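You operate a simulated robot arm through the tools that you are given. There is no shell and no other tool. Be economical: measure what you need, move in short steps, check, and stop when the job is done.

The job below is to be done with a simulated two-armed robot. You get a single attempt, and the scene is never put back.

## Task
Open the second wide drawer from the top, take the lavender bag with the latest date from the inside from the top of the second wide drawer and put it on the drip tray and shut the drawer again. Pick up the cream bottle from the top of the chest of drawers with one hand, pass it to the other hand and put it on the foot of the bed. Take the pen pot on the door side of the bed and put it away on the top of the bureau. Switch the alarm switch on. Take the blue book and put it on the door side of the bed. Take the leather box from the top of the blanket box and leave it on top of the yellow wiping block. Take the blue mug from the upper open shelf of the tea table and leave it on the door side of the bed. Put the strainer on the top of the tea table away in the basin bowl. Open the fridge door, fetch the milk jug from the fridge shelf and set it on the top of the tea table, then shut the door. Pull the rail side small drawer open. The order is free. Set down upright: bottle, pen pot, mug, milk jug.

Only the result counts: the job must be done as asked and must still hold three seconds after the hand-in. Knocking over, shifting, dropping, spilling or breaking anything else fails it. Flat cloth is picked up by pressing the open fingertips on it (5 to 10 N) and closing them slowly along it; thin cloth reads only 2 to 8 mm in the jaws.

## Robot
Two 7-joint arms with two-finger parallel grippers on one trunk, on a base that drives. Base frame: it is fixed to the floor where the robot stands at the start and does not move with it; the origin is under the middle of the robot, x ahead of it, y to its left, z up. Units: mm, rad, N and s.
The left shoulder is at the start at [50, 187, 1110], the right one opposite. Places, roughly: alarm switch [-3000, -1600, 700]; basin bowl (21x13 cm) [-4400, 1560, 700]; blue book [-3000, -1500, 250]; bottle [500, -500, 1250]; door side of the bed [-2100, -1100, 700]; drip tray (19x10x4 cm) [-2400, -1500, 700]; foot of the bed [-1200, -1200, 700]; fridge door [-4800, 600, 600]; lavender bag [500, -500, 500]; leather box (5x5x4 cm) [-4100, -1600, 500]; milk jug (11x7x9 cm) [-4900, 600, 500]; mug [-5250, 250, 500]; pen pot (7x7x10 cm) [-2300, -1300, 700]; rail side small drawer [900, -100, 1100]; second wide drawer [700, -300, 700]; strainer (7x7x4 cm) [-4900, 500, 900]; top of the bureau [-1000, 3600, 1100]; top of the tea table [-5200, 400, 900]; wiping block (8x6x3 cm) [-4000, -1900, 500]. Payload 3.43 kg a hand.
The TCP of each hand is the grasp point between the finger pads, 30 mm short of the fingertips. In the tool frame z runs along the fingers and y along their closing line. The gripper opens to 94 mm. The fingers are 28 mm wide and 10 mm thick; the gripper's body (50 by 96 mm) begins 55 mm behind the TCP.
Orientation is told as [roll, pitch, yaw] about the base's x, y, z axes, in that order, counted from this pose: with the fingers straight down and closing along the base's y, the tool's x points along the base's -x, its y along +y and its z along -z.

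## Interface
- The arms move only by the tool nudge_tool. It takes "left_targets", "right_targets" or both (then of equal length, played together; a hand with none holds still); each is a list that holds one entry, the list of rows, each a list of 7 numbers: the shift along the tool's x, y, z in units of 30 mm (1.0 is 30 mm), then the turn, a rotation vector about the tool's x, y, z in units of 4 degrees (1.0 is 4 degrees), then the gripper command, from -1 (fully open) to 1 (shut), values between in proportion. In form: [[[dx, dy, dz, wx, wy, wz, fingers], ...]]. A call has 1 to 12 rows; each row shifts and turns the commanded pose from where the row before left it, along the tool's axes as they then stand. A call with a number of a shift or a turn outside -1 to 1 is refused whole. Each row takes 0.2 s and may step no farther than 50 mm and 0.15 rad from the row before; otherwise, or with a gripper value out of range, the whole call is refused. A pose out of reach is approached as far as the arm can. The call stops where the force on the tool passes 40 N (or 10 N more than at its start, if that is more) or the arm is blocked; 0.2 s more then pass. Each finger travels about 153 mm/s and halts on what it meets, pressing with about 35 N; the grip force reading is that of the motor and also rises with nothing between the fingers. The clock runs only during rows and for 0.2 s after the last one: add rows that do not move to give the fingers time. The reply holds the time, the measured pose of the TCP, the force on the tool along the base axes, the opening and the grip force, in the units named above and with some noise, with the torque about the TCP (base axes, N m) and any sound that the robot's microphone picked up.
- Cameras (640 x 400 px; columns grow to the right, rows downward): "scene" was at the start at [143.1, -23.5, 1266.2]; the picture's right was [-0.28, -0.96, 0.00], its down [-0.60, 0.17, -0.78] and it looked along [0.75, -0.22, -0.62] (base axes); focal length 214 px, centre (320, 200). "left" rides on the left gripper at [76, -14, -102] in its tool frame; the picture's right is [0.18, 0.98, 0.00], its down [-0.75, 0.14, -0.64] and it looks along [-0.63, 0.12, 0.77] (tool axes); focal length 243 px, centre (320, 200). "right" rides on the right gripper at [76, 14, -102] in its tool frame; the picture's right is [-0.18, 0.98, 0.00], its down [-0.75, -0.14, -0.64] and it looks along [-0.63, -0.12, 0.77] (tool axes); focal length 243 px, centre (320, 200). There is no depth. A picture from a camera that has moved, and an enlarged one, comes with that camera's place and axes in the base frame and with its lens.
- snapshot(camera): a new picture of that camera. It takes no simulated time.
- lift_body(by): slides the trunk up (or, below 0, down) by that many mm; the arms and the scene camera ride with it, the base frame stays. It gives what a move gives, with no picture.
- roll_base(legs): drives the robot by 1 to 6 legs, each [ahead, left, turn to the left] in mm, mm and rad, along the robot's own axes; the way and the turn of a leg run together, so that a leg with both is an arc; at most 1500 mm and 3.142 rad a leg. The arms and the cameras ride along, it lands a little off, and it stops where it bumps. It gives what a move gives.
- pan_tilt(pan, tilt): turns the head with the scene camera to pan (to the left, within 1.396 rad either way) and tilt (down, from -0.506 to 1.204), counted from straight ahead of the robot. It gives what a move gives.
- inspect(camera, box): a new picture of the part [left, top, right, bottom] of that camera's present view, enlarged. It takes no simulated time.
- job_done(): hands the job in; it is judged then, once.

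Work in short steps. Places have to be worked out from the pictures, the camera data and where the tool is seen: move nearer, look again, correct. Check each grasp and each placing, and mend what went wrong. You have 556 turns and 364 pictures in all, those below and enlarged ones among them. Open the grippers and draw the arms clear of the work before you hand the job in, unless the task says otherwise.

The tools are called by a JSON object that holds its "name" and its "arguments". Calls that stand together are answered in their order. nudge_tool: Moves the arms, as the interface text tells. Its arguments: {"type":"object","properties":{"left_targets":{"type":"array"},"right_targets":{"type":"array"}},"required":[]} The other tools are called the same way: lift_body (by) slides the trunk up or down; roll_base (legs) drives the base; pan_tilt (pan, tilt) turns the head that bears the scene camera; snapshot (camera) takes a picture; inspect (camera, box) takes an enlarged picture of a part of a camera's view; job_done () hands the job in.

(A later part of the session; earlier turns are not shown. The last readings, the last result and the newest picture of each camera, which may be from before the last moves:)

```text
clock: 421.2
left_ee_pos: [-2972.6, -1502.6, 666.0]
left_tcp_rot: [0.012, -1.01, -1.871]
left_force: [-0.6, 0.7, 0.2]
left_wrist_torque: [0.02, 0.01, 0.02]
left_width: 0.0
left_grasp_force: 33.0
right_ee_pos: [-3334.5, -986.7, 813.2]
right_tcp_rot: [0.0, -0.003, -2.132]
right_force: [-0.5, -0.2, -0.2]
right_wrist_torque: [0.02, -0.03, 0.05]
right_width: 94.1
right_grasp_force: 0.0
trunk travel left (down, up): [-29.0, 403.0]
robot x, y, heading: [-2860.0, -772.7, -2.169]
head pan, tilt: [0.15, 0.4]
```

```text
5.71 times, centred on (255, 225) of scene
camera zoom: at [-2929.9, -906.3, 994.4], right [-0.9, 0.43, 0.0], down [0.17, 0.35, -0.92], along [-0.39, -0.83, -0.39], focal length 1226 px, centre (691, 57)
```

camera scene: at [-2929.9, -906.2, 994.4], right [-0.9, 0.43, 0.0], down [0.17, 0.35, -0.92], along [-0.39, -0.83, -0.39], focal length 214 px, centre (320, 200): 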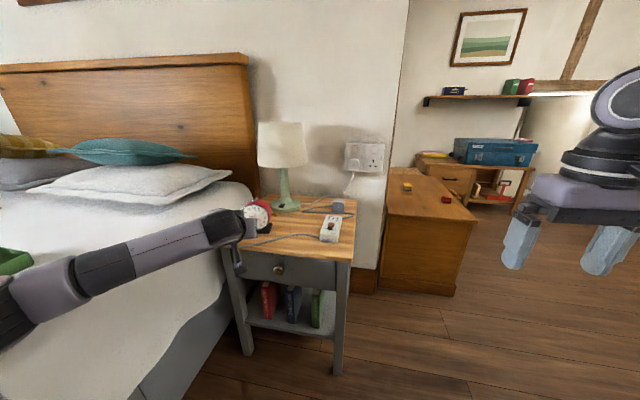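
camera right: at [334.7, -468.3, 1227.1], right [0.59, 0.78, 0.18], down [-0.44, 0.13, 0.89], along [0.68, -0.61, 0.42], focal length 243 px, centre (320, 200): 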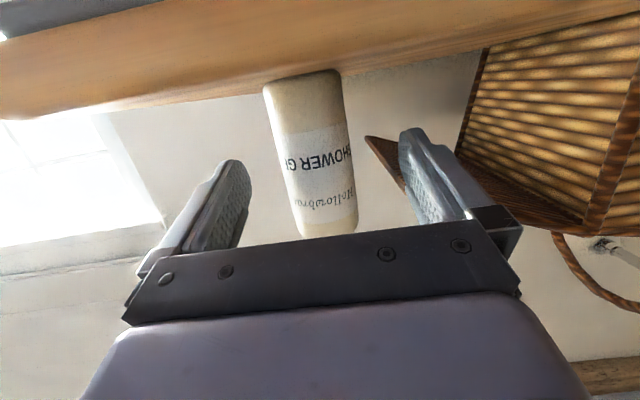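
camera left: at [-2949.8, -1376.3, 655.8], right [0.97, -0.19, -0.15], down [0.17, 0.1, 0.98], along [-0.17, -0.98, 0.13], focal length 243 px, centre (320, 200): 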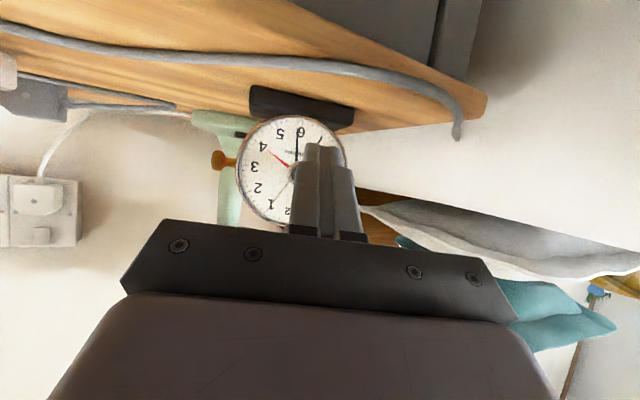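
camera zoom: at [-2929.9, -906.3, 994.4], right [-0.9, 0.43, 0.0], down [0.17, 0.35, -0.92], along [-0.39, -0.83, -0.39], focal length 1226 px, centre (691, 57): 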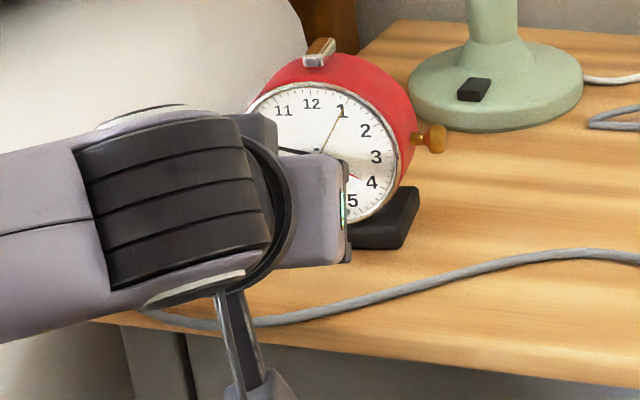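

{"name": "nudge_tool", "arguments": {"left_targets": [[[-0.13, -0.055, 0.205, 0, 0, 0, 1], [-0.13, -0.055, 0.205, 0, 0, 0, 1], [-0.052, -0.022, 0.082, 0, 0, 0, 1], [0, 0, 0, 0, 0, 0, 1]]]}}

{"name": "nudge_tool", "arguments": {"left_targets": [[[-0.052, -0.022, 0.082, 0, 0, 0, 1], [-0.052, -0.022, 0.082, 0, 0, 0, 1], [0, 0, 0, 0, 0, 0, 1]]]}}

```text
clock: 422.2
left_ee_pos: [-2981.7, -1517.9, 668.2]
left_tcp_rot: [0.011, -1.009, -1.87]
left_force: [-0.5, 0.6, 0.4]
left_wrist_torque: [-0.01, -0.02, -0.02]
left_width: 0.0
left_grasp_force: 32.8
right_ee_pos: [-3333.4, -986.8, 813.6]
right_tcp_rot: [-0.001, -0.002, -2.13]
right_force: [0.4, 0.0, 0.8]
right_wrist_torque: [-0.01, 0.01, 0.01]
right_width: 93.9
right_grasp_force: 0.1
trunk travel left (down, up): [-29.0, 403.0]
robot x, y, heading: [-2862.6, -774.5, -2.167]
head pan, tilt: [0.15, 0.4]
```

```text
clock: 423.0
left_ee_pos: [-2986.0, -1523.6, 667.1]
left_tcp_rot: [0.012, -1.008, -1.87]
left_force: [0.5, 0.3, 0.1]
left_wrist_torque: [-0.01, 0.0, 0.01]
left_width: 0.0
left_grasp_force: 33.6
right_ee_pos: [-3333.9, -986.8, 813.5]
right_tcp_rot: [0.001, -0.003, -2.13]
right_force: [0.2, -0.7, 0.1]
right_wrist_torque: [0.0, 0.01, 0.01]
right_width: 94.1
right_grasp_force: 0.2
trunk travel left (down, up): [-29.0, 403.0]
robot x, y, heading: [-2860.0, -773.1, -2.166]
head pan, tilt: [0.15, 0.4]
```

No contact yet; two more 3 mm steps, checking.

{"name": "nudge_tool", "arguments": {"left_targets": [[[-0.052, -0.022, 0.082, 0, 0, 0, 1], [-0.052, -0.022, 0.082, 0, 0, 0, 1], [0, 0, 0, 0, 0, 0, 1]]]}}

{"name": "inspect", "arguments": {"camera": "left", "box": [230, 90, 390, 230]}}

```text
clock: 423.8
left_ee_pos: [-2990.0, -1525.6, 670.0]
left_tcp_rot: [0.01, -1.009, -1.868]
left_force: [1.9, 2.3, 0.9]
left_wrist_torque: [0.04, -0.02, -0.01]
left_width: 0.1
left_grasp_force: 33.4
right_ee_pos: [-3334.1, -986.2, 814.0]
right_tcp_rot: [0.001, -0.002, -2.132]
right_force: [0.8, -0.2, 0.6]
right_wrist_torque: [0.01, -0.01, 0.02]
right_width: 93.8
right_grasp_force: 0.0
trunk travel left (down, up): [-29.0, 403.0]
robot x, y, heading: [-2860.5, -775.2, -2.166]
head pan, tilt: [0.15, 0.4]
```

```text
2.86 times, centred on (310, 160) of left
camera zoom: at [-2966.8, -1401.1, 659.7], right [0.97, -0.19, -0.15], down [0.17, 0.1, 0.98], along [-0.17, -0.98, 0.13], focal length 693 px, centre (349, 314)
```

zoom: 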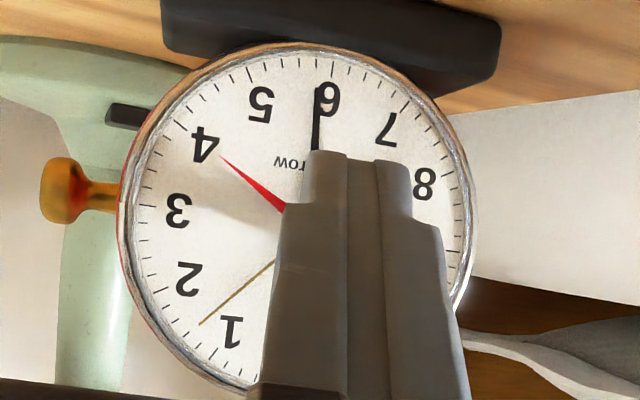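

Light contact (~3 N). I push on in small steps, watching force and sound.

{"name": "nudge_tool", "arguments": {"left_targets": [[[-0.052, -0.022, 0.082, 0, 0, 0, 1], [0, 0, 0, 0, 0, 0, 1]]]}}

{"name": "nudge_tool", "arguments": {"left_targets": [[[-0.052, -0.022, 0.082, 0, 0, 0, 1], [0, 0, 0, 0, 0, 0, 1]]]}}

```text
clock: 424.4
left_ee_pos: [-2989.5, -1528.7, 669.5]
left_tcp_rot: [0.011, -1.009, -1.871]
left_force: [1.0, 2.7, 0.7]
left_wrist_torque: [-0.01, 0.02, -0.02]
left_width: 0.0
left_grasp_force: 33.5
right_ee_pos: [-3332.9, -987.6, 814.5]
right_tcp_rot: [-0.001, -0.001, -2.131]
right_force: [0.1, 0.3, -0.3]
right_wrist_torque: [-0.03, 0.02, 0.0]
right_width: 93.9
right_grasp_force: 0.1
trunk travel left (down, up): [-29.0, 403.0]
robot x, y, heading: [-2859.5, -775.1, -2.163]
head pan, tilt: [0.15, 0.4]
```

```text
clock: 425.0
left_ee_pos: [-2991.9, -1533.1, 669.5]
left_tcp_rot: [0.013, -1.009, -1.872]
left_force: [2.4, 2.0, -0.4]
left_wrist_torque: [-0.01, -0.02, 0.01]
left_width: 0.1
left_grasp_force: 33.6
right_ee_pos: [-3332.2, -987.2, 812.7]
right_tcp_rot: [0.0, -0.001, -2.132]
right_force: [0.4, -0.7, 0.6]
right_wrist_torque: [-0.03, -0.03, -0.01]
right_width: 93.9
right_grasp_force: 0.1
trunk travel left (down, up): [-29.0, 403.0]
robot x, y, heading: [-2863.1, -772.6, -2.162]
head pan, tilt: [0.15, 0.4]
```

Steady ~3 N with movement: either the knob slides in or the clock is being pushed. I compare the clock's position in the same zoom.

{"name": "inspect", "arguments": {"camera": "scene", "box": [220, 190, 290, 260]}}

{"name": "inspect", "arguments": {"camera": "left", "box": [230, 90, 390, 230]}}

```text
5.71 times, centred on (255, 225) of scene
camera zoom: at [-2929.9, -906.2, 994.4], right [-0.9, 0.43, 0.0], down [0.17, 0.35, -0.92], along [-0.39, -0.83, -0.39], focal length 1226 px, centre (691, 57)
```

zoom: 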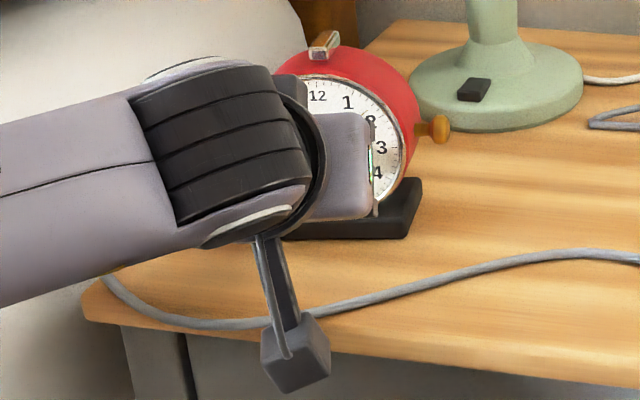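

```text
2.86 times, centred on (310, 160) of left
camera zoom: at [-2969.4, -1407.3, 659.4], right [0.97, -0.19, -0.15], down [0.17, 0.1, 0.98], along [-0.17, -0.98, 0.13], focal length 693 px, centre (349, 314)
```

zoom: 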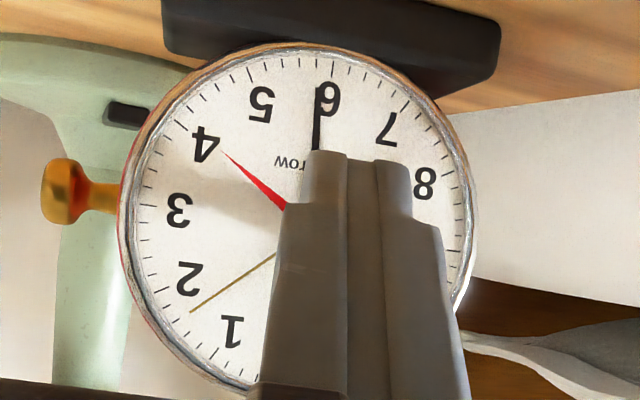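

The clock itself slid back a few millimetres, so this is not a press control at that force. I withdraw at once and re-examine.

{"name": "nudge_tool", "arguments": {"left_targets": [[[0.26, 0.11, -0.41, 0, 0, 0, 1], [0.4, 0, -0.8, 0, 0, 0, 1], [0, -1, -0.8, 0, 0, 0, 1], [-0.8, -1, -0.5, 0, 0, 0, 1], [-0.8, -1, -0.5, 0, 0, 0, 1], [-0.8, -1, -0.5, 0, 0, 0, 1], [-0.8, -1, -0.5, 0, 0, 0, 1], [-0.8, -1, -0.5, 0, 0, 0, 1]]]}}

{"name": "inspect", "arguments": {"camera": "scene", "box": [235, 190, 285, 240]}}

{"name": "snapshot", "arguments": {"camera": "left"}}

```text
clock: 426.8
left_ee_pos: [-3146.5, -1425.2, 824.5]
left_tcp_rot: [0.01, -1.008, -1.87]
left_force: [-0.1, -0.4, 0.4]
left_wrist_torque: [0.0, 0.03, -0.01]
left_width: 0.0
left_grasp_force: 33.0
right_ee_pos: [-3333.7, -987.4, 813.3]
right_tcp_rot: [0.001, -0.002, -2.131]
right_force: [0.2, -0.5, -0.7]
right_wrist_torque: [0.03, 0.04, -0.01]
right_width: 93.9
right_grasp_force: 0.0
trunk travel left (down, up): [-29.0, 403.0]
robot x, y, heading: [-2862.1, -776.6, -2.165]
head pan, tilt: [0.15, 0.4]
```

```text
8.00 times, centred on (260, 215) of scene
camera zoom: at [-2929.9, -906.3, 994.3], right [-0.9, 0.43, 0.0], down [0.17, 0.35, -0.92], along [-0.39, -0.83, -0.39], focal length 1716 px, centre (800, 80)
```

zoom: 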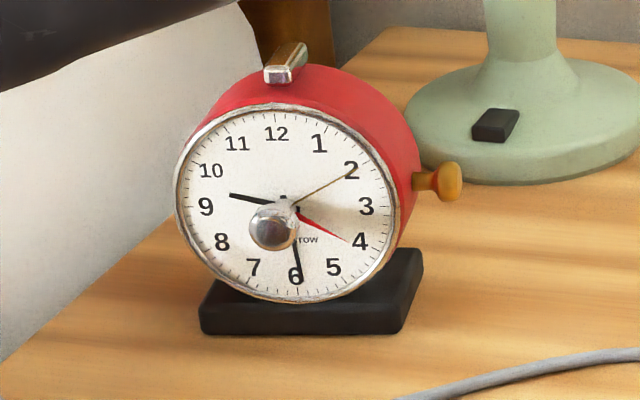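

```text
186 pictures are left
camera left: at [-3124.5, -1299.8, 815.2], right [0.97, -0.19, -0.15], down [0.17, 0.1, 0.98], along [-0.17, -0.98, 0.13], focal length 243 px, centre (320, 200)
```

left: 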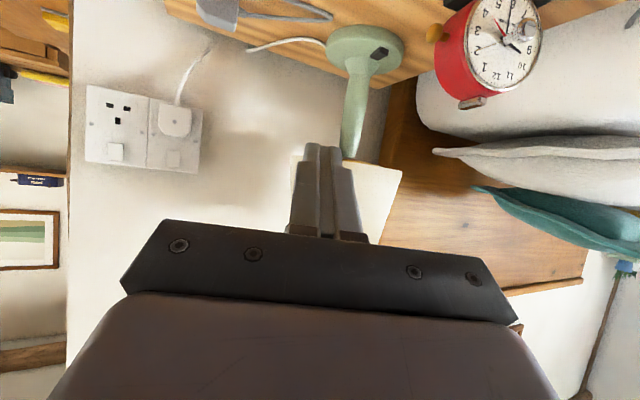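

The knob is unchanged relative to the dial; the clock slid ~10 mm. A mushroom knob that is solid when pushed suggests a pull-out alarm knob. I measure its new place from two views.

{"name": "inspect", "arguments": {"camera": "left", "box": [430, 0, 560, 110]}}

```text
3.64 times, centred on (495, 55) of left
camera zoom: at [-3124.5, -1299.8, 815.2], right [0.97, -0.19, -0.15], down [0.17, 0.1, 0.98], along [-0.17, -0.98, 0.13], focal length 882 px, centre (-316, 727)
```

zoom: 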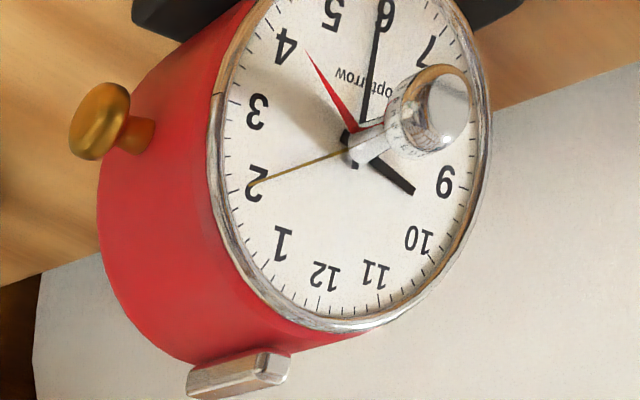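

Knob drum centre is now about (-3003,-1578,660), the clock having slid ~20 mm. I'll grip the knob and pull it straight out; first I go to a point 50 mm in front with the jaws at ~45 mm.

{"name": "nudge_tool", "arguments": {"left_targets": [[[0, 0, 0, 0, -1, 0, 0.05], [0, 0, 0, 0, -1, 0, 0.05], [0.617, 0.867, 0.44, 0, -0.16, 0, 0.05], [0.617, 0.867, 0.44, 0, 0, 0, 0.05], [0.617, 0.867, 0.44, 0, 0, 0, 0.05], [0.617, 0.867, 0.44, 0, 0, 0, 0.05], [0.617, 0.867, 0.44, 0, 0, 0, 0.05], [0.617, 0.867, 0.44, 0, 0, 0, 0.05], [0.617, 0.867, 0.44, 0, 0, 0, 0.05], [0, 0, 0, 0, 0, 0, 0.05]]]}}

{"name": "snapshot", "arguments": {"camera": "left"}}

{"name": "inspect", "arguments": {"camera": "scene", "box": [220, 190, 290, 260]}}

```text
clock: 429.0
left_ee_pos: [-2976.8, -1510.2, 672.5]
left_tcp_rot: [0.015, -1.159, -1.875]
left_force: [1.3, 0.2, -0.3]
left_wrist_torque: [-0.02, -0.02, 0.02]
left_width: 44.5
left_grasp_force: 0.0
right_ee_pos: [-3332.7, -985.6, 812.3]
right_tcp_rot: [0.002, -0.002, -2.133]
right_force: [-0.3, 0.5, -0.3]
right_wrist_torque: [-0.03, -0.01, 0.02]
right_width: 93.9
right_grasp_force: 0.1
trunk travel left (down, up): [-29.0, 403.0]
robot x, y, heading: [-2858.1, -774.0, -2.165]
head pan, tilt: [0.15, 0.4]
```

```text
184 pictures are left
camera left: at [-2955.4, -1386.7, 643.7], right [0.96, -0.21, -0.16], down [0.21, 0.24, 0.95], along [-0.16, -0.95, 0.27], focal length 243 px, centre (320, 200)
```

left: 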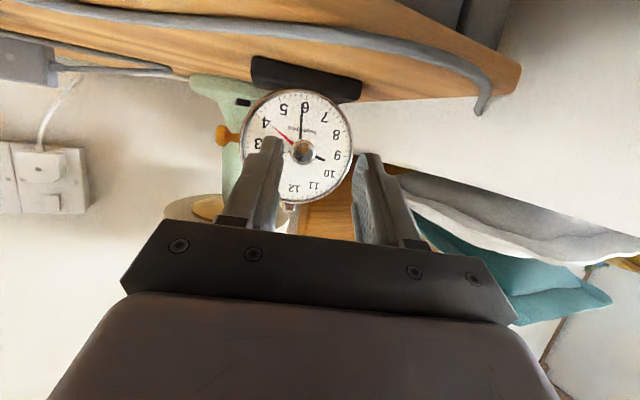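

```text
5.71 times, centred on (255, 225) of scene
camera zoom: at [-2929.9, -906.3, 994.4], right [-0.9, 0.43, 0.0], down [0.17, 0.35, -0.92], along [-0.39, -0.83, -0.39], focal length 1226 px, centre (691, 57)
```

zoom: 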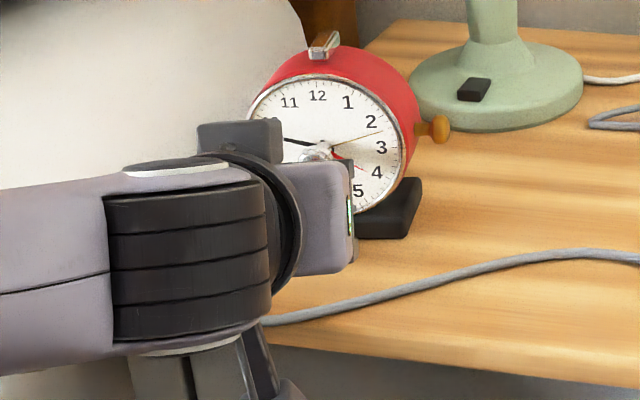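

The knob is ~11 mm to the right of the jaw centre. I correct, then advance 48 mm level and look.

{"name": "nudge_tool", "arguments": {"left_targets": [[[0.07, -0.36, 0.03, 0, 0, 0, 0.05], [-0.2, 0, 0.46, 0, 0, 0, 0.05], [-0.2, 0, 0.46, 0, 0, 0, 0.05], [0, 0, 0, 0, 0, 0, 0.05]]]}}

{"name": "inspect", "arguments": {"camera": "left", "box": [220, 70, 420, 230]}}

```text
clock: 430.0
left_ee_pos: [-2997.3, -1532.2, 667.8]
left_tcp_rot: [0.013, -1.158, -1.871]
left_force: [0.7, -0.4, 0.4]
left_wrist_torque: [-0.02, 0.01, -0.01]
left_width: 44.5
left_grasp_force: 0.1
right_ee_pos: [-3333.4, -985.8, 813.3]
right_tcp_rot: [0.0, -0.003, -2.132]
right_force: [0.2, -0.1, 0.2]
right_wrist_torque: [0.01, 0.01, -0.01]
right_width: 93.7
right_grasp_force: 0.1
trunk travel left (down, up): [-29.0, 403.0]
robot x, y, heading: [-2861.2, -774.8, -2.165]
head pan, tilt: [0.15, 0.4]
```

```text
2.50 times, centred on (320, 150) of left
camera zoom: at [-2976.2, -1410.5, 639.5], right [0.96, -0.21, -0.16], down [0.21, 0.24, 0.95], along [-0.16, -0.95, 0.27], focal length 606 px, centre (320, 325)
```

zoom: 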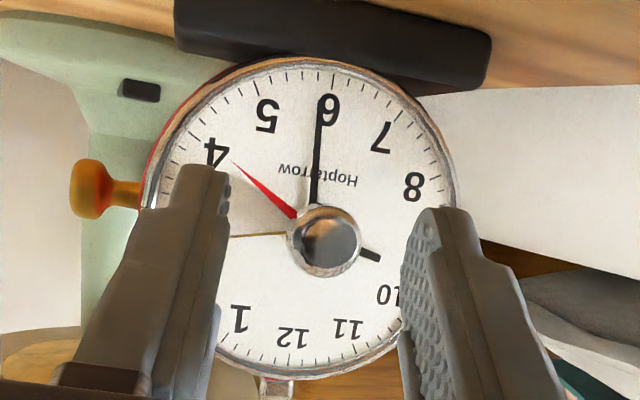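

Well centred. I advance 28 mm more so the pads flank the knob, then close softly.

{"name": "nudge_tool", "arguments": {"left_targets": [[[-0.26, 0.08, 0.4, 0, 0, 0, 0.05], [-0.19, 0, 0.42, 0, 0, 0, 0.05], [0, 0, 0, 0, 0, 0, 0.3]]]}}

{"name": "inspect", "arguments": {"camera": "left", "box": [220, 70, 420, 230]}}

```text
clock: 430.8
left_ee_pos: [-3003.8, -1559.9, 672.0]
left_tcp_rot: [0.017, -1.16, -1.874]
left_force: [-0.6, 1.1, 0.6]
left_wrist_torque: [0.01, -0.01, -0.09]
left_width: 33.3
left_grasp_force: 0.2
right_ee_pos: [-3332.4, -986.2, 813.9]
right_tcp_rot: [0.0, 0.0, -2.131]
right_force: [0.3, 0.2, -0.3]
right_wrist_torque: [0.01, -0.01, 0.02]
right_width: 94.1
right_grasp_force: 0.1
trunk travel left (down, up): [-29.0, 403.0]
robot x, y, heading: [-2859.4, -773.4, -2.163]
head pan, tilt: [0.15, 0.4]
```

```text
2.50 times, centred on (320, 150) of left
camera zoom: at [-2981.9, -1437.4, 642.9], right [0.96, -0.21, -0.16], down [0.21, 0.24, 0.95], along [-0.16, -0.95, 0.27], focal length 606 px, centre (320, 325)
```

zoom: 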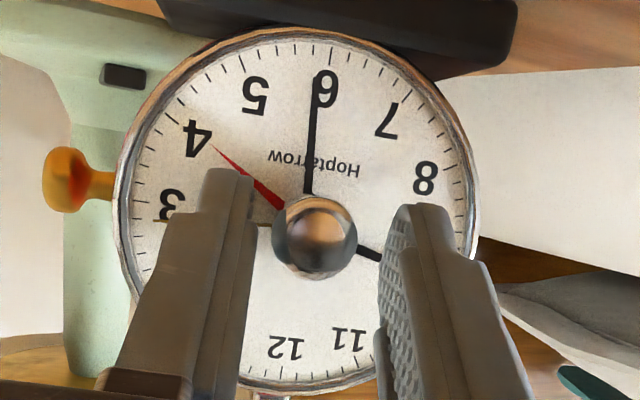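

Centred. I close on the knob.

{"name": "nudge_tool", "arguments": {"left_targets": [[[0, 0, 0, 0, 0, 0, 0.5], [0, 0, 0, 0, 0, 0, 0.7], [0, 0, 0, 0, 0, 0, 0.7]]]}}

{"name": "inspect", "arguments": {"camera": "left", "box": [220, 70, 420, 230]}}

```text
clock: 431.6
left_ee_pos: [-3003.3, -1560.0, 671.9]
left_tcp_rot: [0.015, -1.159, -1.875]
left_force: [-0.3, 0.9, -0.9]
left_wrist_torque: [0.06, 0.01, 0.0]
left_width: 18.9
left_grasp_force: 35.0
right_ee_pos: [-3333.0, -987.2, 813.8]
right_tcp_rot: [0.0, -0.001, -2.131]
right_force: [-0.7, -0.3, 0.0]
right_wrist_torque: [0.0, 0.01, 0.01]
right_width: 93.8
right_grasp_force: 0.0
trunk travel left (down, up): [-29.0, 403.0]
robot x, y, heading: [-2857.8, -777.5, -2.165]
head pan, tilt: [0.15, 0.4]
```

```text
2.50 times, centred on (320, 150) of left
camera zoom: at [-2981.9, -1437.4, 642.8], right [0.96, -0.21, -0.16], down [0.21, 0.24, 0.95], along [-0.16, -0.95, 0.27], focal length 606 px, centre (320, 325)
```

zoom: 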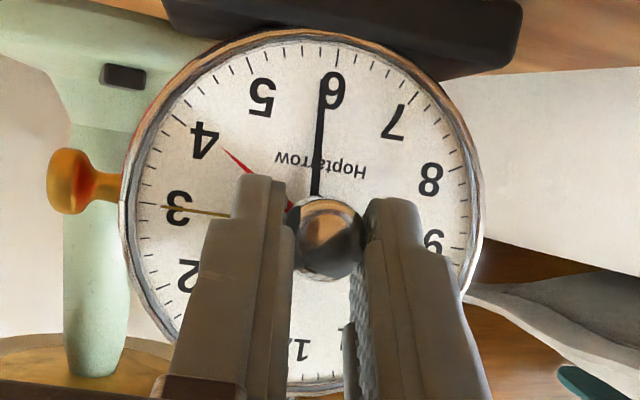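

Knob held (18.9 mm). I pull 4 mm and see whether the dial stays (knob comes out) or follows.

{"name": "nudge_tool", "arguments": {"left_targets": [[[0.053, 0, -0.122, 0, 0, 0, 0.7], [0.053, 0, -0.122, 0, 0, 0, 0.7], [0, 0, 0, 0, 0, 0, 0.7]]]}}

{"name": "inspect", "arguments": {"camera": "left", "box": [220, 70, 420, 230]}}

```text
clock: 432.4
left_ee_pos: [-3001.3, -1552.3, 672.1]
left_tcp_rot: [0.017, -1.16, -1.875]
left_force: [-0.1, -1.8, 0.4]
left_wrist_torque: [-0.11, 0.03, 0.06]
left_width: 18.8
left_grasp_force: 34.9
right_ee_pos: [-3332.8, -987.2, 813.9]
right_tcp_rot: [0.0, -0.002, -2.131]
right_force: [-0.6, 0.0, 0.4]
right_wrist_torque: [0.03, 0.01, -0.04]
right_width: 94.1
right_grasp_force: 0.1
trunk travel left (down, up): [-29.0, 403.0]
robot x, y, heading: [-2863.8, -774.5, -2.164]
head pan, tilt: [0.15, 0.4]
```

```text
2.50 times, centred on (320, 150) of left
camera zoom: at [-2979.6, -1429.7, 642.8], right [0.96, -0.21, -0.16], down [0.21, 0.24, 0.95], along [-0.16, -0.95, 0.27], focal length 606 px, centre (320, 325)
```

zoom: 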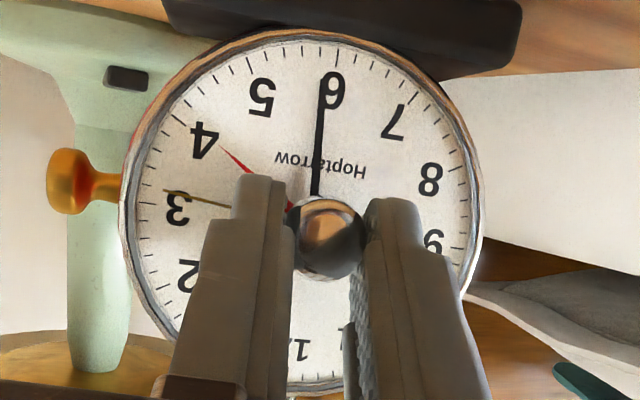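

The clock followed the knob (only ~2 N), which conveniently brings it back. I compare its place with the original view.

{"name": "inspect", "arguments": {"camera": "scene", "box": [220, 190, 290, 260]}}

```text
5.71 times, centred on (255, 225) of scene
camera zoom: at [-2929.9, -906.5, 994.3], right [-0.9, 0.43, 0.0], down [0.17, 0.35, -0.92], along [-0.39, -0.83, -0.39], focal length 1226 px, centre (691, 57)
```

zoom: 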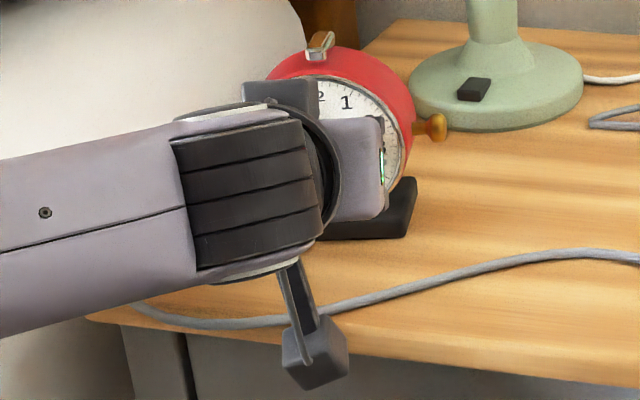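

Compared with the first view it still sits ~10 mm too far back; I pull it 9 mm further toward its original place.

{"name": "nudge_tool", "arguments": {"left_targets": [[[0.053, 0, -0.122, 0, 0, 0, 0.7], [0.053, 0, -0.122, 0, 0, 0, 0.7], [0.02, 0, -0.04, 0, 0, 0, 0.7], [0, 0, 0, 0, 0, 0, 0.7]]]}}

{"name": "inspect", "arguments": {"camera": "scene", "box": [220, 190, 290, 260]}}

{"name": "inspect", "arguments": {"camera": "left", "box": [220, 70, 420, 230]}}

```text
clock: 433.4
left_ee_pos: [-2999.9, -1544.3, 671.4]
left_tcp_rot: [0.014, -1.161, -1.876]
left_force: [-0.2, -1.8, 0.4]
left_wrist_torque: [0.0, -0.02, 0.06]
left_width: 18.7
left_grasp_force: 35.5
right_ee_pos: [-3332.4, -987.2, 813.8]
right_tcp_rot: [0.0, 0.0, -2.131]
right_force: [-0.1, -0.3, -0.1]
right_wrist_torque: [0.0, 0.01, 0.01]
right_width: 93.9
right_grasp_force: 0.1
trunk travel left (down, up): [-29.0, 403.0]
robot x, y, heading: [-2860.4, -772.4, -2.165]
head pan, tilt: [0.15, 0.4]
```

```text
5.71 times, centred on (255, 225) of scene
camera zoom: at [-2930.0, -906.3, 994.4], right [-0.9, 0.43, 0.0], down [0.17, 0.35, -0.92], along [-0.39, -0.83, -0.39], focal length 1226 px, centre (691, 57)
```

zoom: 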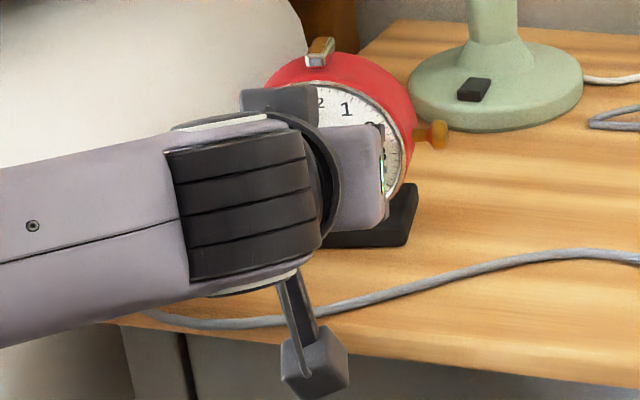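

```text
2.50 times, centred on (320, 150) of left
camera zoom: at [-2977.8, -1421.0, 642.7], right [0.96, -0.21, -0.16], down [0.21, 0.24, 0.95], along [-0.16, -0.95, 0.27], focal length 606 px, centre (320, 325)
```

zoom: 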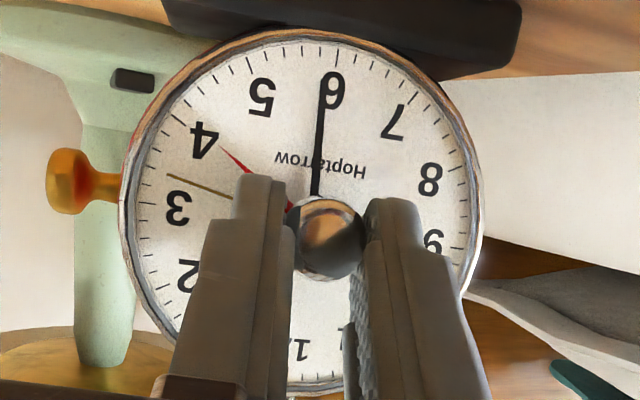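

The clock is nearly back in place. Now I test whether the knob is a lever: move it up 5 mm and watch the dial and force.

{"name": "nudge_tool", "arguments": {"left_targets": [[[-0.076, 0, -0.033, 0, 0, 0, 0.7], [-0.076, 0, -0.033, 0, 0, 0, 0.7], [0, 0, 0, 0, 0, 0, 0.7]]]}}

{"name": "inspect", "arguments": {"camera": "left", "box": [220, 70, 420, 230]}}

```text
clock: 434.2
left_ee_pos: [-2998.3, -1544.3, 674.5]
left_tcp_rot: [0.016, -1.158, -1.873]
left_force: [0.4, 1.6, -5.6]
left_wrist_torque: [0.32, -0.07, -0.01]
left_width: 19.0
left_grasp_force: 35.0
right_ee_pos: [-3332.9, -987.6, 812.6]
right_tcp_rot: [-0.002, -0.001, -2.131]
right_force: [-0.4, 0.3, -0.7]
right_wrist_torque: [0.02, -0.02, 0.02]
right_width: 94.0
right_grasp_force: 0.0
trunk travel left (down, up): [-29.0, 403.0]
robot x, y, heading: [-2859.1, -770.9, -2.159]
head pan, tilt: [0.15, 0.4]
```

```text
2.50 times, centred on (320, 150) of left
camera zoom: at [-2977.1, -1421.0, 646.1], right [0.96, -0.21, -0.16], down [0.21, 0.23, 0.95], along [-0.16, -0.95, 0.27], focal length 606 px, centre (320, 325)
```

zoom: 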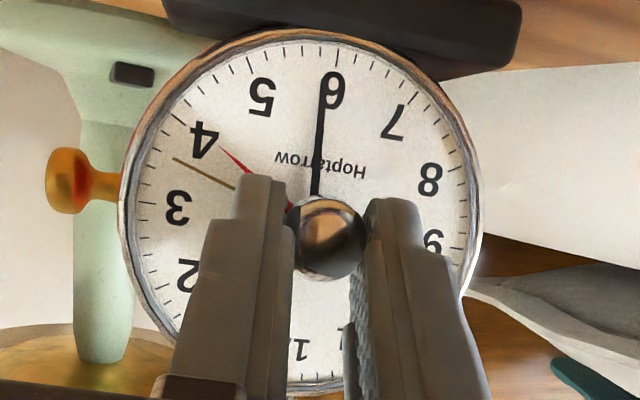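

Rigid: it starts lifting the clock (5.6 N). I lower again and test a small turn of the knob about its axis.

{"name": "nudge_tool", "arguments": {"left_targets": [[[0.076, 0, 0.033, 0, 0, 0, 0.7], [0.076, 0, 0.033, 0, 0, 0, 0.7], [0, 0, 0, 0, 0, 0, 0.7], [0, 0, 0, -0.4, 0, 0.92, 0.7], [0, 0, 0, 0, 0, 0, 0.7]]]}}

{"name": "inspect", "arguments": {"camera": "left", "box": [220, 70, 420, 230]}}

```text
clock: 435.4
left_ee_pos: [-2998.6, -1544.5, 672.5]
left_tcp_rot: [0.188, -1.156, -2.037]
left_force: [-2.0, -1.0, 0.7]
left_wrist_torque: [-0.21, 0.11, -0.13]
left_width: 18.7
left_grasp_force: 35.1
right_ee_pos: [-3332.5, -987.1, 813.4]
right_tcp_rot: [-0.001, -0.002, -2.131]
right_force: [-0.3, 0.1, 0.4]
right_wrist_torque: [0.02, 0.01, 0.03]
right_width: 94.1
right_grasp_force: 0.1
trunk travel left (down, up): [-29.0, 403.0]
robot x, y, heading: [-2863.0, -776.0, -2.164]
head pan, tilt: [0.15, 0.4]
```

```text
2.50 times, centred on (320, 150) of left
camera zoom: at [-2974.3, -1421.7, 642.0], right [0.97, -0.21, -0.09], down [0.15, 0.26, 0.95], along [-0.18, -0.94, 0.28], focal length 606 px, centre (320, 325)
```

zoom: 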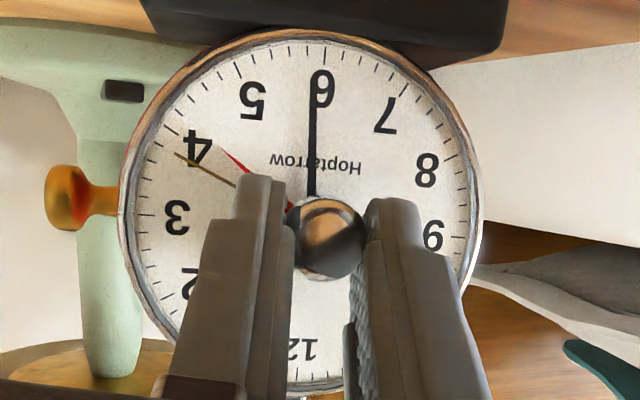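

The dial now turns relative to the hand, with little torque, so the knob may be rotary (or slipping). I turn clockwise further, listening for a click.

{"name": "nudge_tool", "arguments": {"left_targets": [[[0, 0, 0, -0.4, 0, 0.92, 0.7], [0, 0, 0, -0.4, 0, 0.92, 0.7], [0, 0, 0, -0.4, 0, 0.92, 0.7], [0, 0, 0, -0.4, 0, 0.92, 0.7], [0, 0, 0, -0.4, 0, 0.92, 0.7], [0, 0, 0, -0.4, 0, 0.92, 0.7], [0, 0, 0, 0, 0, 0, 0.7]]]}}

{"name": "inspect", "arguments": {"camera": "left", "box": [220, 70, 420, 230]}}

{"name": "inspect", "arguments": {"camera": "scene", "box": [220, 190, 290, 260]}}

```text
clock: 437.0
left_ee_pos: [-2998.2, -1543.7, 672.1]
left_tcp_rot: [0.939, -0.939, -2.697]
left_force: [-6.6, 0.6, 9.5]
left_wrist_torque: [-0.89, 0.36, -0.44]
left_width: 18.7
left_grasp_force: 35.4
right_ee_pos: [-3332.5, -985.1, 813.8]
right_tcp_rot: [-0.001, -0.004, -2.132]
right_force: [-0.3, -0.6, -0.4]
right_wrist_torque: [-0.01, -0.01, -0.02]
right_width: 93.9
right_grasp_force: 0.0
trunk travel left (down, up): [-29.0, 403.0]
robot x, y, heading: [-2860.6, -776.9, -2.166]
head pan, tilt: [0.15, 0.4]
```

```text
2.50 times, centred on (320, 150) of left
camera zoom: at [-2962.1, -1424.6, 640.3], right [0.93, -0.2, 0.32], down [-0.23, 0.37, 0.9], along [-0.3, -0.91, 0.3], focal length 606 px, centre (320, 325)
```

zoom: 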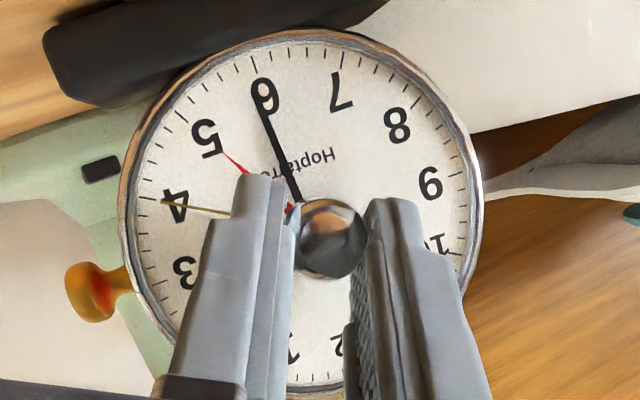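

```text
5.71 times, centred on (255, 225) of scene
camera zoom: at [-2930.0, -905.3, 994.6], right [-0.9, 0.43, 0.0], down [0.17, 0.35, -0.92], along [-0.39, -0.83, -0.39], focal length 1226 px, centre (691, 57)
```

zoom: 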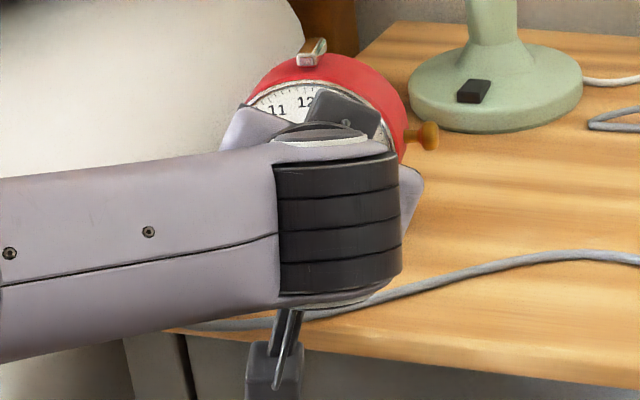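

The dial stayed put while the knob/jaws turned, with no click and rising side forces. I release and back off to examine the top bar from the side.

{"name": "nudge_tool", "arguments": {"left_targets": [[[0, 0, 0, 0, 0, 0, 0.3], [0, 0, 0, 0, 0, 0, 0.05], [0.2, 0, -0.46, 0, 0, 0, 0.05], [0.2, 0, -0.46, 0, 0, 0, 0.05], [0.4, 0, -0.9, 0.4, 0, -0.92, 0.05], [0, 0, 0, 0.4, 0, -0.92, 0.05], [0, 0, 0, 0.4, 0, -0.92, 0.05], [0, 0, 0, 0.4, 0, -0.92, 0.05], [0, 0, 0, 0.4, 0, -0.92, 0.05], [0, 0, 0, 0.4, 0, -0.92, 0.05], [0, 0, 0, 0.4, 0, -0.92, 0.05]]]}}

{"name": "inspect", "arguments": {"camera": "scene", "box": [235, 185, 285, 235]}}

{"name": "inspect", "arguments": {"camera": "left", "box": [220, 70, 420, 230]}}

```text
clock: 439.4
left_ee_pos: [-2980.5, -1487.2, 669.8]
left_tcp_rot: [0.013, -1.161, -1.869]
left_force: [0.6, -0.1, 0.0]
left_wrist_torque: [0.02, 0.0, -0.02]
left_width: 44.5
left_grasp_force: 0.0
right_ee_pos: [-3332.5, -987.8, 813.6]
right_tcp_rot: [0.0, -0.002, -2.133]
right_force: [0.5, 0.5, -1.0]
right_wrist_torque: [0.01, 0.0, -0.01]
right_width: 94.1
right_grasp_force: 0.0
trunk travel left (down, up): [-29.0, 403.0]
robot x, y, heading: [-2862.0, -775.9, -2.168]
head pan, tilt: [0.15, 0.4]
```

```text
8.00 times, centred on (260, 210) of scene
camera zoom: at [-2930.0, -906.3, 994.4], right [-0.9, 0.43, 0.0], down [0.17, 0.35, -0.92], along [-0.39, -0.83, -0.39], focal length 1716 px, centre (800, 120)
```

zoom: 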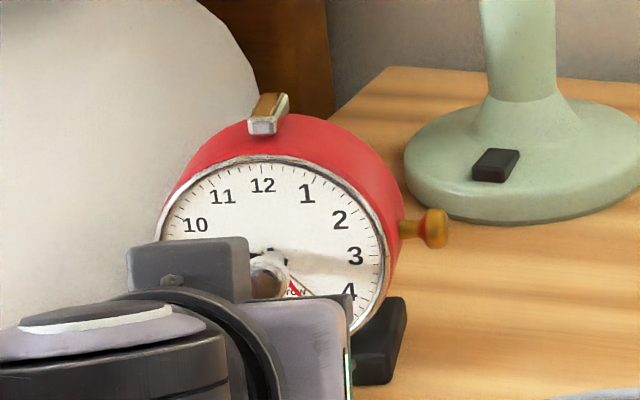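

```text
2.50 times, centred on (320, 150) of left
camera zoom: at [-2959.2, -1364.2, 641.6], right [0.96, -0.21, -0.16], down [0.21, 0.24, 0.95], along [-0.16, -0.95, 0.27], focal length 606 px, centre (320, 325)
```

zoom: 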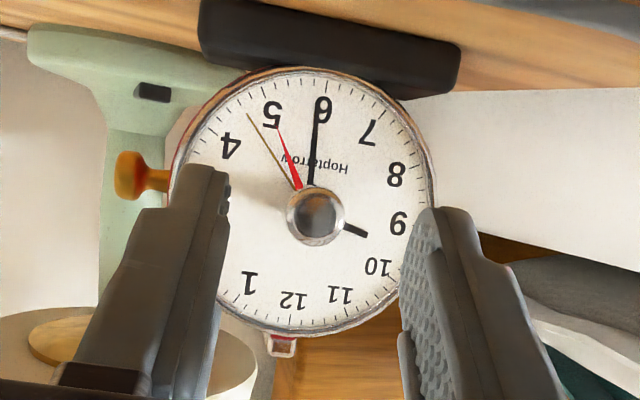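

Important finding: the red alarm hand moved from 4 to 5, so the front knob only sets the alarm time. The alarm switch must be the chrome bar on top. First I restore the red hand: regrip the knob on its axis and turn it back 28°.

{"name": "nudge_tool", "arguments": {"left_targets": [[[-0.18, 0, 0.637, 0, 0, 0, 0.05], [-0.18, 0, 0.637, 0, 0, 0, 0.05], [-0.18, 0, 0.637, 0, 0, 0, 0.05], [0, 0, 0, 0, 0, 0, 0.3], [0, 0, 0, 0, 0, 0, 0.6], [0, 0, 0, 0, 0, 0, 0.7], [0, 0, 0, 0, 0, 0, 0.7]]]}}

{"name": "inspect", "arguments": {"camera": "left", "box": [220, 70, 420, 230]}}

```text
clock: 441.0
left_ee_pos: [-2995.6, -1544.0, 662.3]
left_tcp_rot: [0.016, -1.159, -1.874]
left_force: [0.5, -2.4, -1.3]
left_wrist_torque: [-0.02, -0.01, 0.07]
left_width: 18.8
left_grasp_force: 35.0
right_ee_pos: [-3333.4, -986.4, 813.5]
right_tcp_rot: [-0.001, -0.002, -2.131]
right_force: [0.4, 0.0, 0.3]
right_wrist_torque: [0.0, -0.03, 0.03]
right_width: 94.0
right_grasp_force: 0.1
trunk travel left (down, up): [-29.0, 403.0]
robot x, y, heading: [-2859.5, -774.8, -2.171]
head pan, tilt: [0.15, 0.4]
```

```text
2.50 times, centred on (320, 150) of left
camera zoom: at [-2975.7, -1421.0, 633.5], right [0.96, -0.21, -0.16], down [0.21, 0.24, 0.95], along [-0.16, -0.95, 0.27], focal length 606 px, centre (320, 325)
```

zoom: 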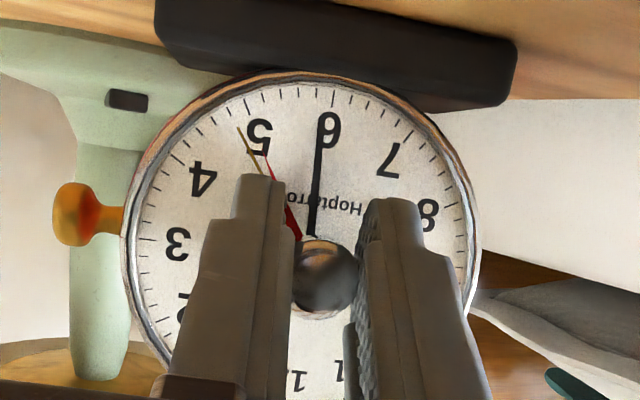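

Gripped; the red hand shows at 5. I turn counter-clockwise 28°.

{"name": "nudge_tool", "arguments": {"left_targets": [[[0, 0, 0, 0.4, 0, -0.92, 0.7], [0, 0, 0, 0.4, 0, -0.92, 0.7], [0, 0, 0, 0.4, 0, -0.92, 0.7], [0, 0, 0, 0.4, 0, -0.92, 0.7], [0, 0, 0, 0.4, 0, -0.92, 0.7], [0, 0, 0, 0.4, 0, -0.92, 0.7], [0, 0, 0, 0.4, 0, -0.92, 0.7], [0, 0, 0, 0, 0, 0, 0.7]]]}}

{"name": "inspect", "arguments": {"camera": "left", "box": [220, 70, 420, 230]}}

```text
clock: 442.8
left_ee_pos: [-2996.6, -1542.5, 662.8]
left_tcp_rot: [-0.92, -0.944, -1.042]
left_force: [-1.0, 0.0, -0.7]
left_wrist_torque: [0.26, -0.08, 0.0]
left_width: 18.8
left_grasp_force: 35.3
right_ee_pos: [-3334.0, -987.4, 813.0]
right_tcp_rot: [-0.001, -0.003, -2.133]
right_force: [1.0, 0.1, 0.4]
right_wrist_torque: [-0.03, -0.03, 0.01]
right_width: 93.9
right_grasp_force: 0.0
trunk travel left (down, up): [-29.0, 403.0]
robot x, y, heading: [-2859.4, -776.4, -2.167]
head pan, tilt: [0.15, 0.4]
```

```text
2.50 times, centred on (320, 150) of left
camera zoom: at [-2987.5, -1416.9, 643.5], right [0.78, -0.15, -0.61], down [0.63, 0.11, 0.77], along [-0.05, -0.98, 0.18], focal length 606 px, centre (320, 325)
```

zoom: 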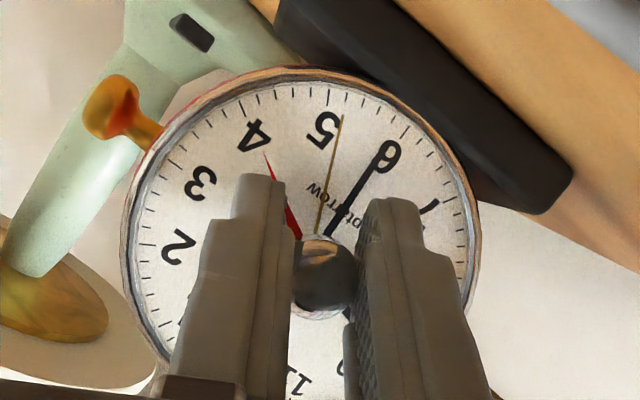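

The red hand is back at 4. I release, back off, and then swing the hand to the right side and yaw it left to view the top bar from the side.

{"name": "nudge_tool", "arguments": {"left_targets": [[[0, 0, 0, 0, 0, 0, 0.3], [0, 0, 0, 0, 0, 0, 0.05], [0.2, 0, -0.46, 0, 0, 0, 0.05], [0.2, 0, -0.46, 0, 0, 0, 0.05], [0.4, 0, -0.9, -0.4, 0, 0.92, 0.05], [0, 0, 0, -0.4, 0, 0.92, 0.05], [0, 0, 0, -0.4, 0, 0.92, 0.05], [0, 0, 0, -0.4, 0, 0.92, 0.05], [0, 0, 0, -0.4, 0, 0.92, 0.05], [0, 0, 0, -0.4, 0, 0.92, 0.05], [0, 0, 0, -0.4, 0, 0.92, 0.05]]]}}

{"name": "nudge_tool", "arguments": {"left_targets": [[[-0.9, -1, -0.4, 0, 0, 0, 0.05], [-0.9, -1, -0.4, 0, 0, 0, 0.05], [-0.9, -1, -0.4, 0, 0, 0, 0.05], [-0.3, -1, -0.15, -0.9, 0, -0.4, 0.05], [0, -1, 0, -0.9, 0, -0.4, 0.05], [0, 0, 0, -0.9, 0, -0.4, 0.05], [0, 0, 0, -0.9, 0, -0.4, 0.05], [0, 0, 0, -0.9, 0, -0.4, 0.05], [0, 0, 0, -0.9, 0, -0.4, 0.05], [0, 0, 0, -0.9, 0, -0.4, 0.05], [0, 0, 0, -0.9, 0, -0.4, 0.05]]]}}

{"name": "snapshot", "arguments": {"camera": "left"}}

{"name": "snapshot", "arguments": {"camera": "scene"}}

```text
clock: 445.2
left_ee_pos: [-2980.7, -1486.2, 662.8]
left_tcp_rot: [0.016, -1.159, -1.877]
left_force: [-0.3, -1.4, 0.5]
left_wrist_torque: [0.01, 0.0, 0.01]
left_width: 44.7
left_grasp_force: 0.0
right_ee_pos: [-3332.2, -986.7, 814.4]
right_tcp_rot: [0.001, -0.002, -2.13]
right_force: [-0.8, -0.4, 0.2]
right_wrist_torque: [0.01, 0.0, -0.02]
right_width: 94.0
right_grasp_force: 0.1
trunk travel left (down, up): [-29.0, 403.0]
robot x, y, heading: [-2856.6, -775.8, -2.166]
head pan, tilt: [0.15, 0.4]
```

```text
clock: 447.6
left_ee_pos: [-3125.8, -1442.7, 760.1]
left_tcp_rot: [0.001, -1.163, -1.312]
left_force: [0.0, -0.9, -0.2]
left_wrist_torque: [0.02, 0.04, 0.0]
left_width: 45.1
left_grasp_force: 0.1
right_ee_pos: [-3333.2, -986.2, 813.3]
right_tcp_rot: [-0.001, 0.0, -2.13]
right_force: [-0.1, 0.3, 0.2]
right_wrist_torque: [0.02, 0.02, -0.02]
right_width: 94.1
right_grasp_force: 0.1
trunk travel left (down, up): [-29.0, 403.0]
robot x, y, heading: [-2861.8, -773.2, -2.162]
head pan, tilt: [0.15, 0.4]
```

```text
167 pictures are left
camera left: at [-3171.9, -1327.4, 731.8], right [0.93, 0.32, -0.17], down [0.06, 0.32, 0.95], along [0.36, -0.89, 0.27], focal length 243 px, centre (320, 200)
```

left: 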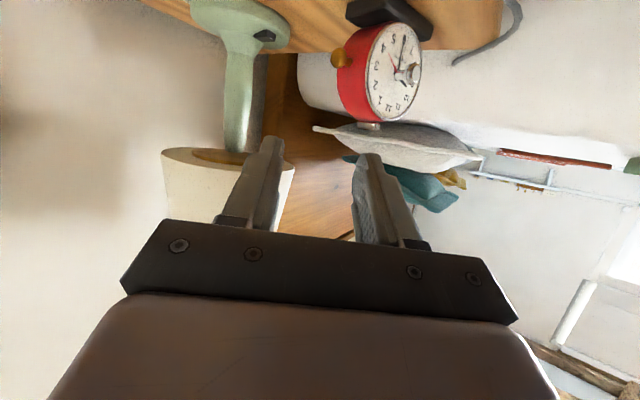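

```text
166 pictures are left
camera scene: at [-2929.9, -906.3, 994.4], right [-0.9, 0.43, 0.0], down [0.17, 0.35, -0.92], along [-0.39, -0.83, -0.39], focal length 214 px, centre (320, 200)
```

scene: 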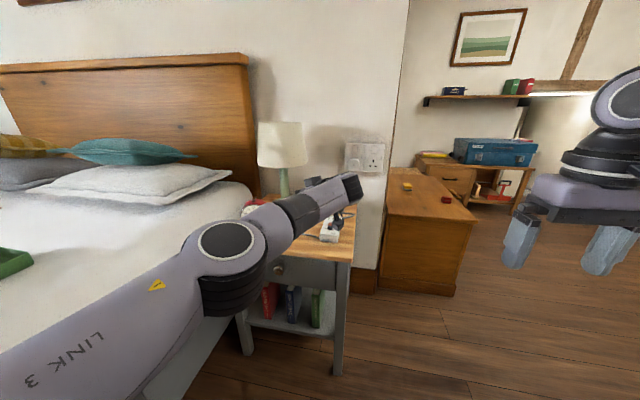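

{"name": "inspect", "arguments": {"camera": "left", "box": [320, 10, 440, 140]}}

{"name": "inspect", "arguments": {"camera": "left", "box": [345, 105, 405, 140]}}

```text
3.08 times, centred on (380, 75) of left
camera zoom: at [-3171.9, -1327.4, 731.8], right [0.93, 0.32, -0.17], down [0.06, 0.32, 0.95], along [0.36, -0.89, 0.27], focal length 746 px, centre (135, 585)
```

zoom: 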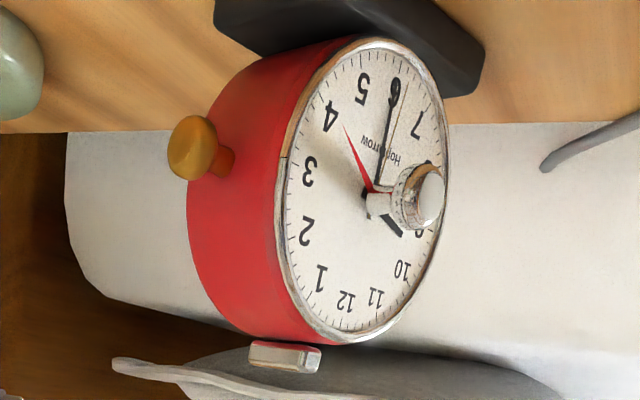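

```text
10.67 times, centred on (375, 122) of left
camera zoom: at [-3171.9, -1327.4, 731.8], right [0.93, 0.32, -0.17], down [0.06, 0.32, 0.95], along [0.36, -0.89, 0.27], focal length 2588 px, centre (-267, 1027)
```

zoom: 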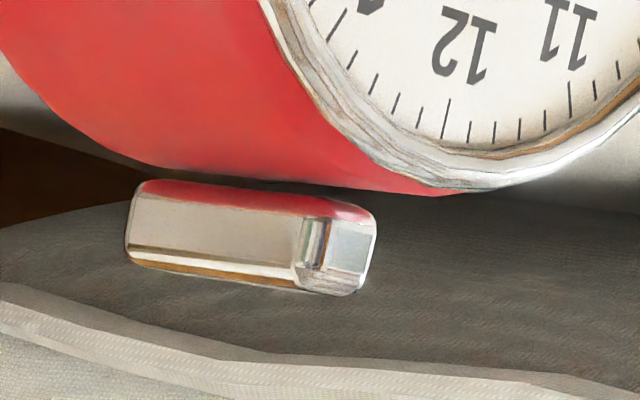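

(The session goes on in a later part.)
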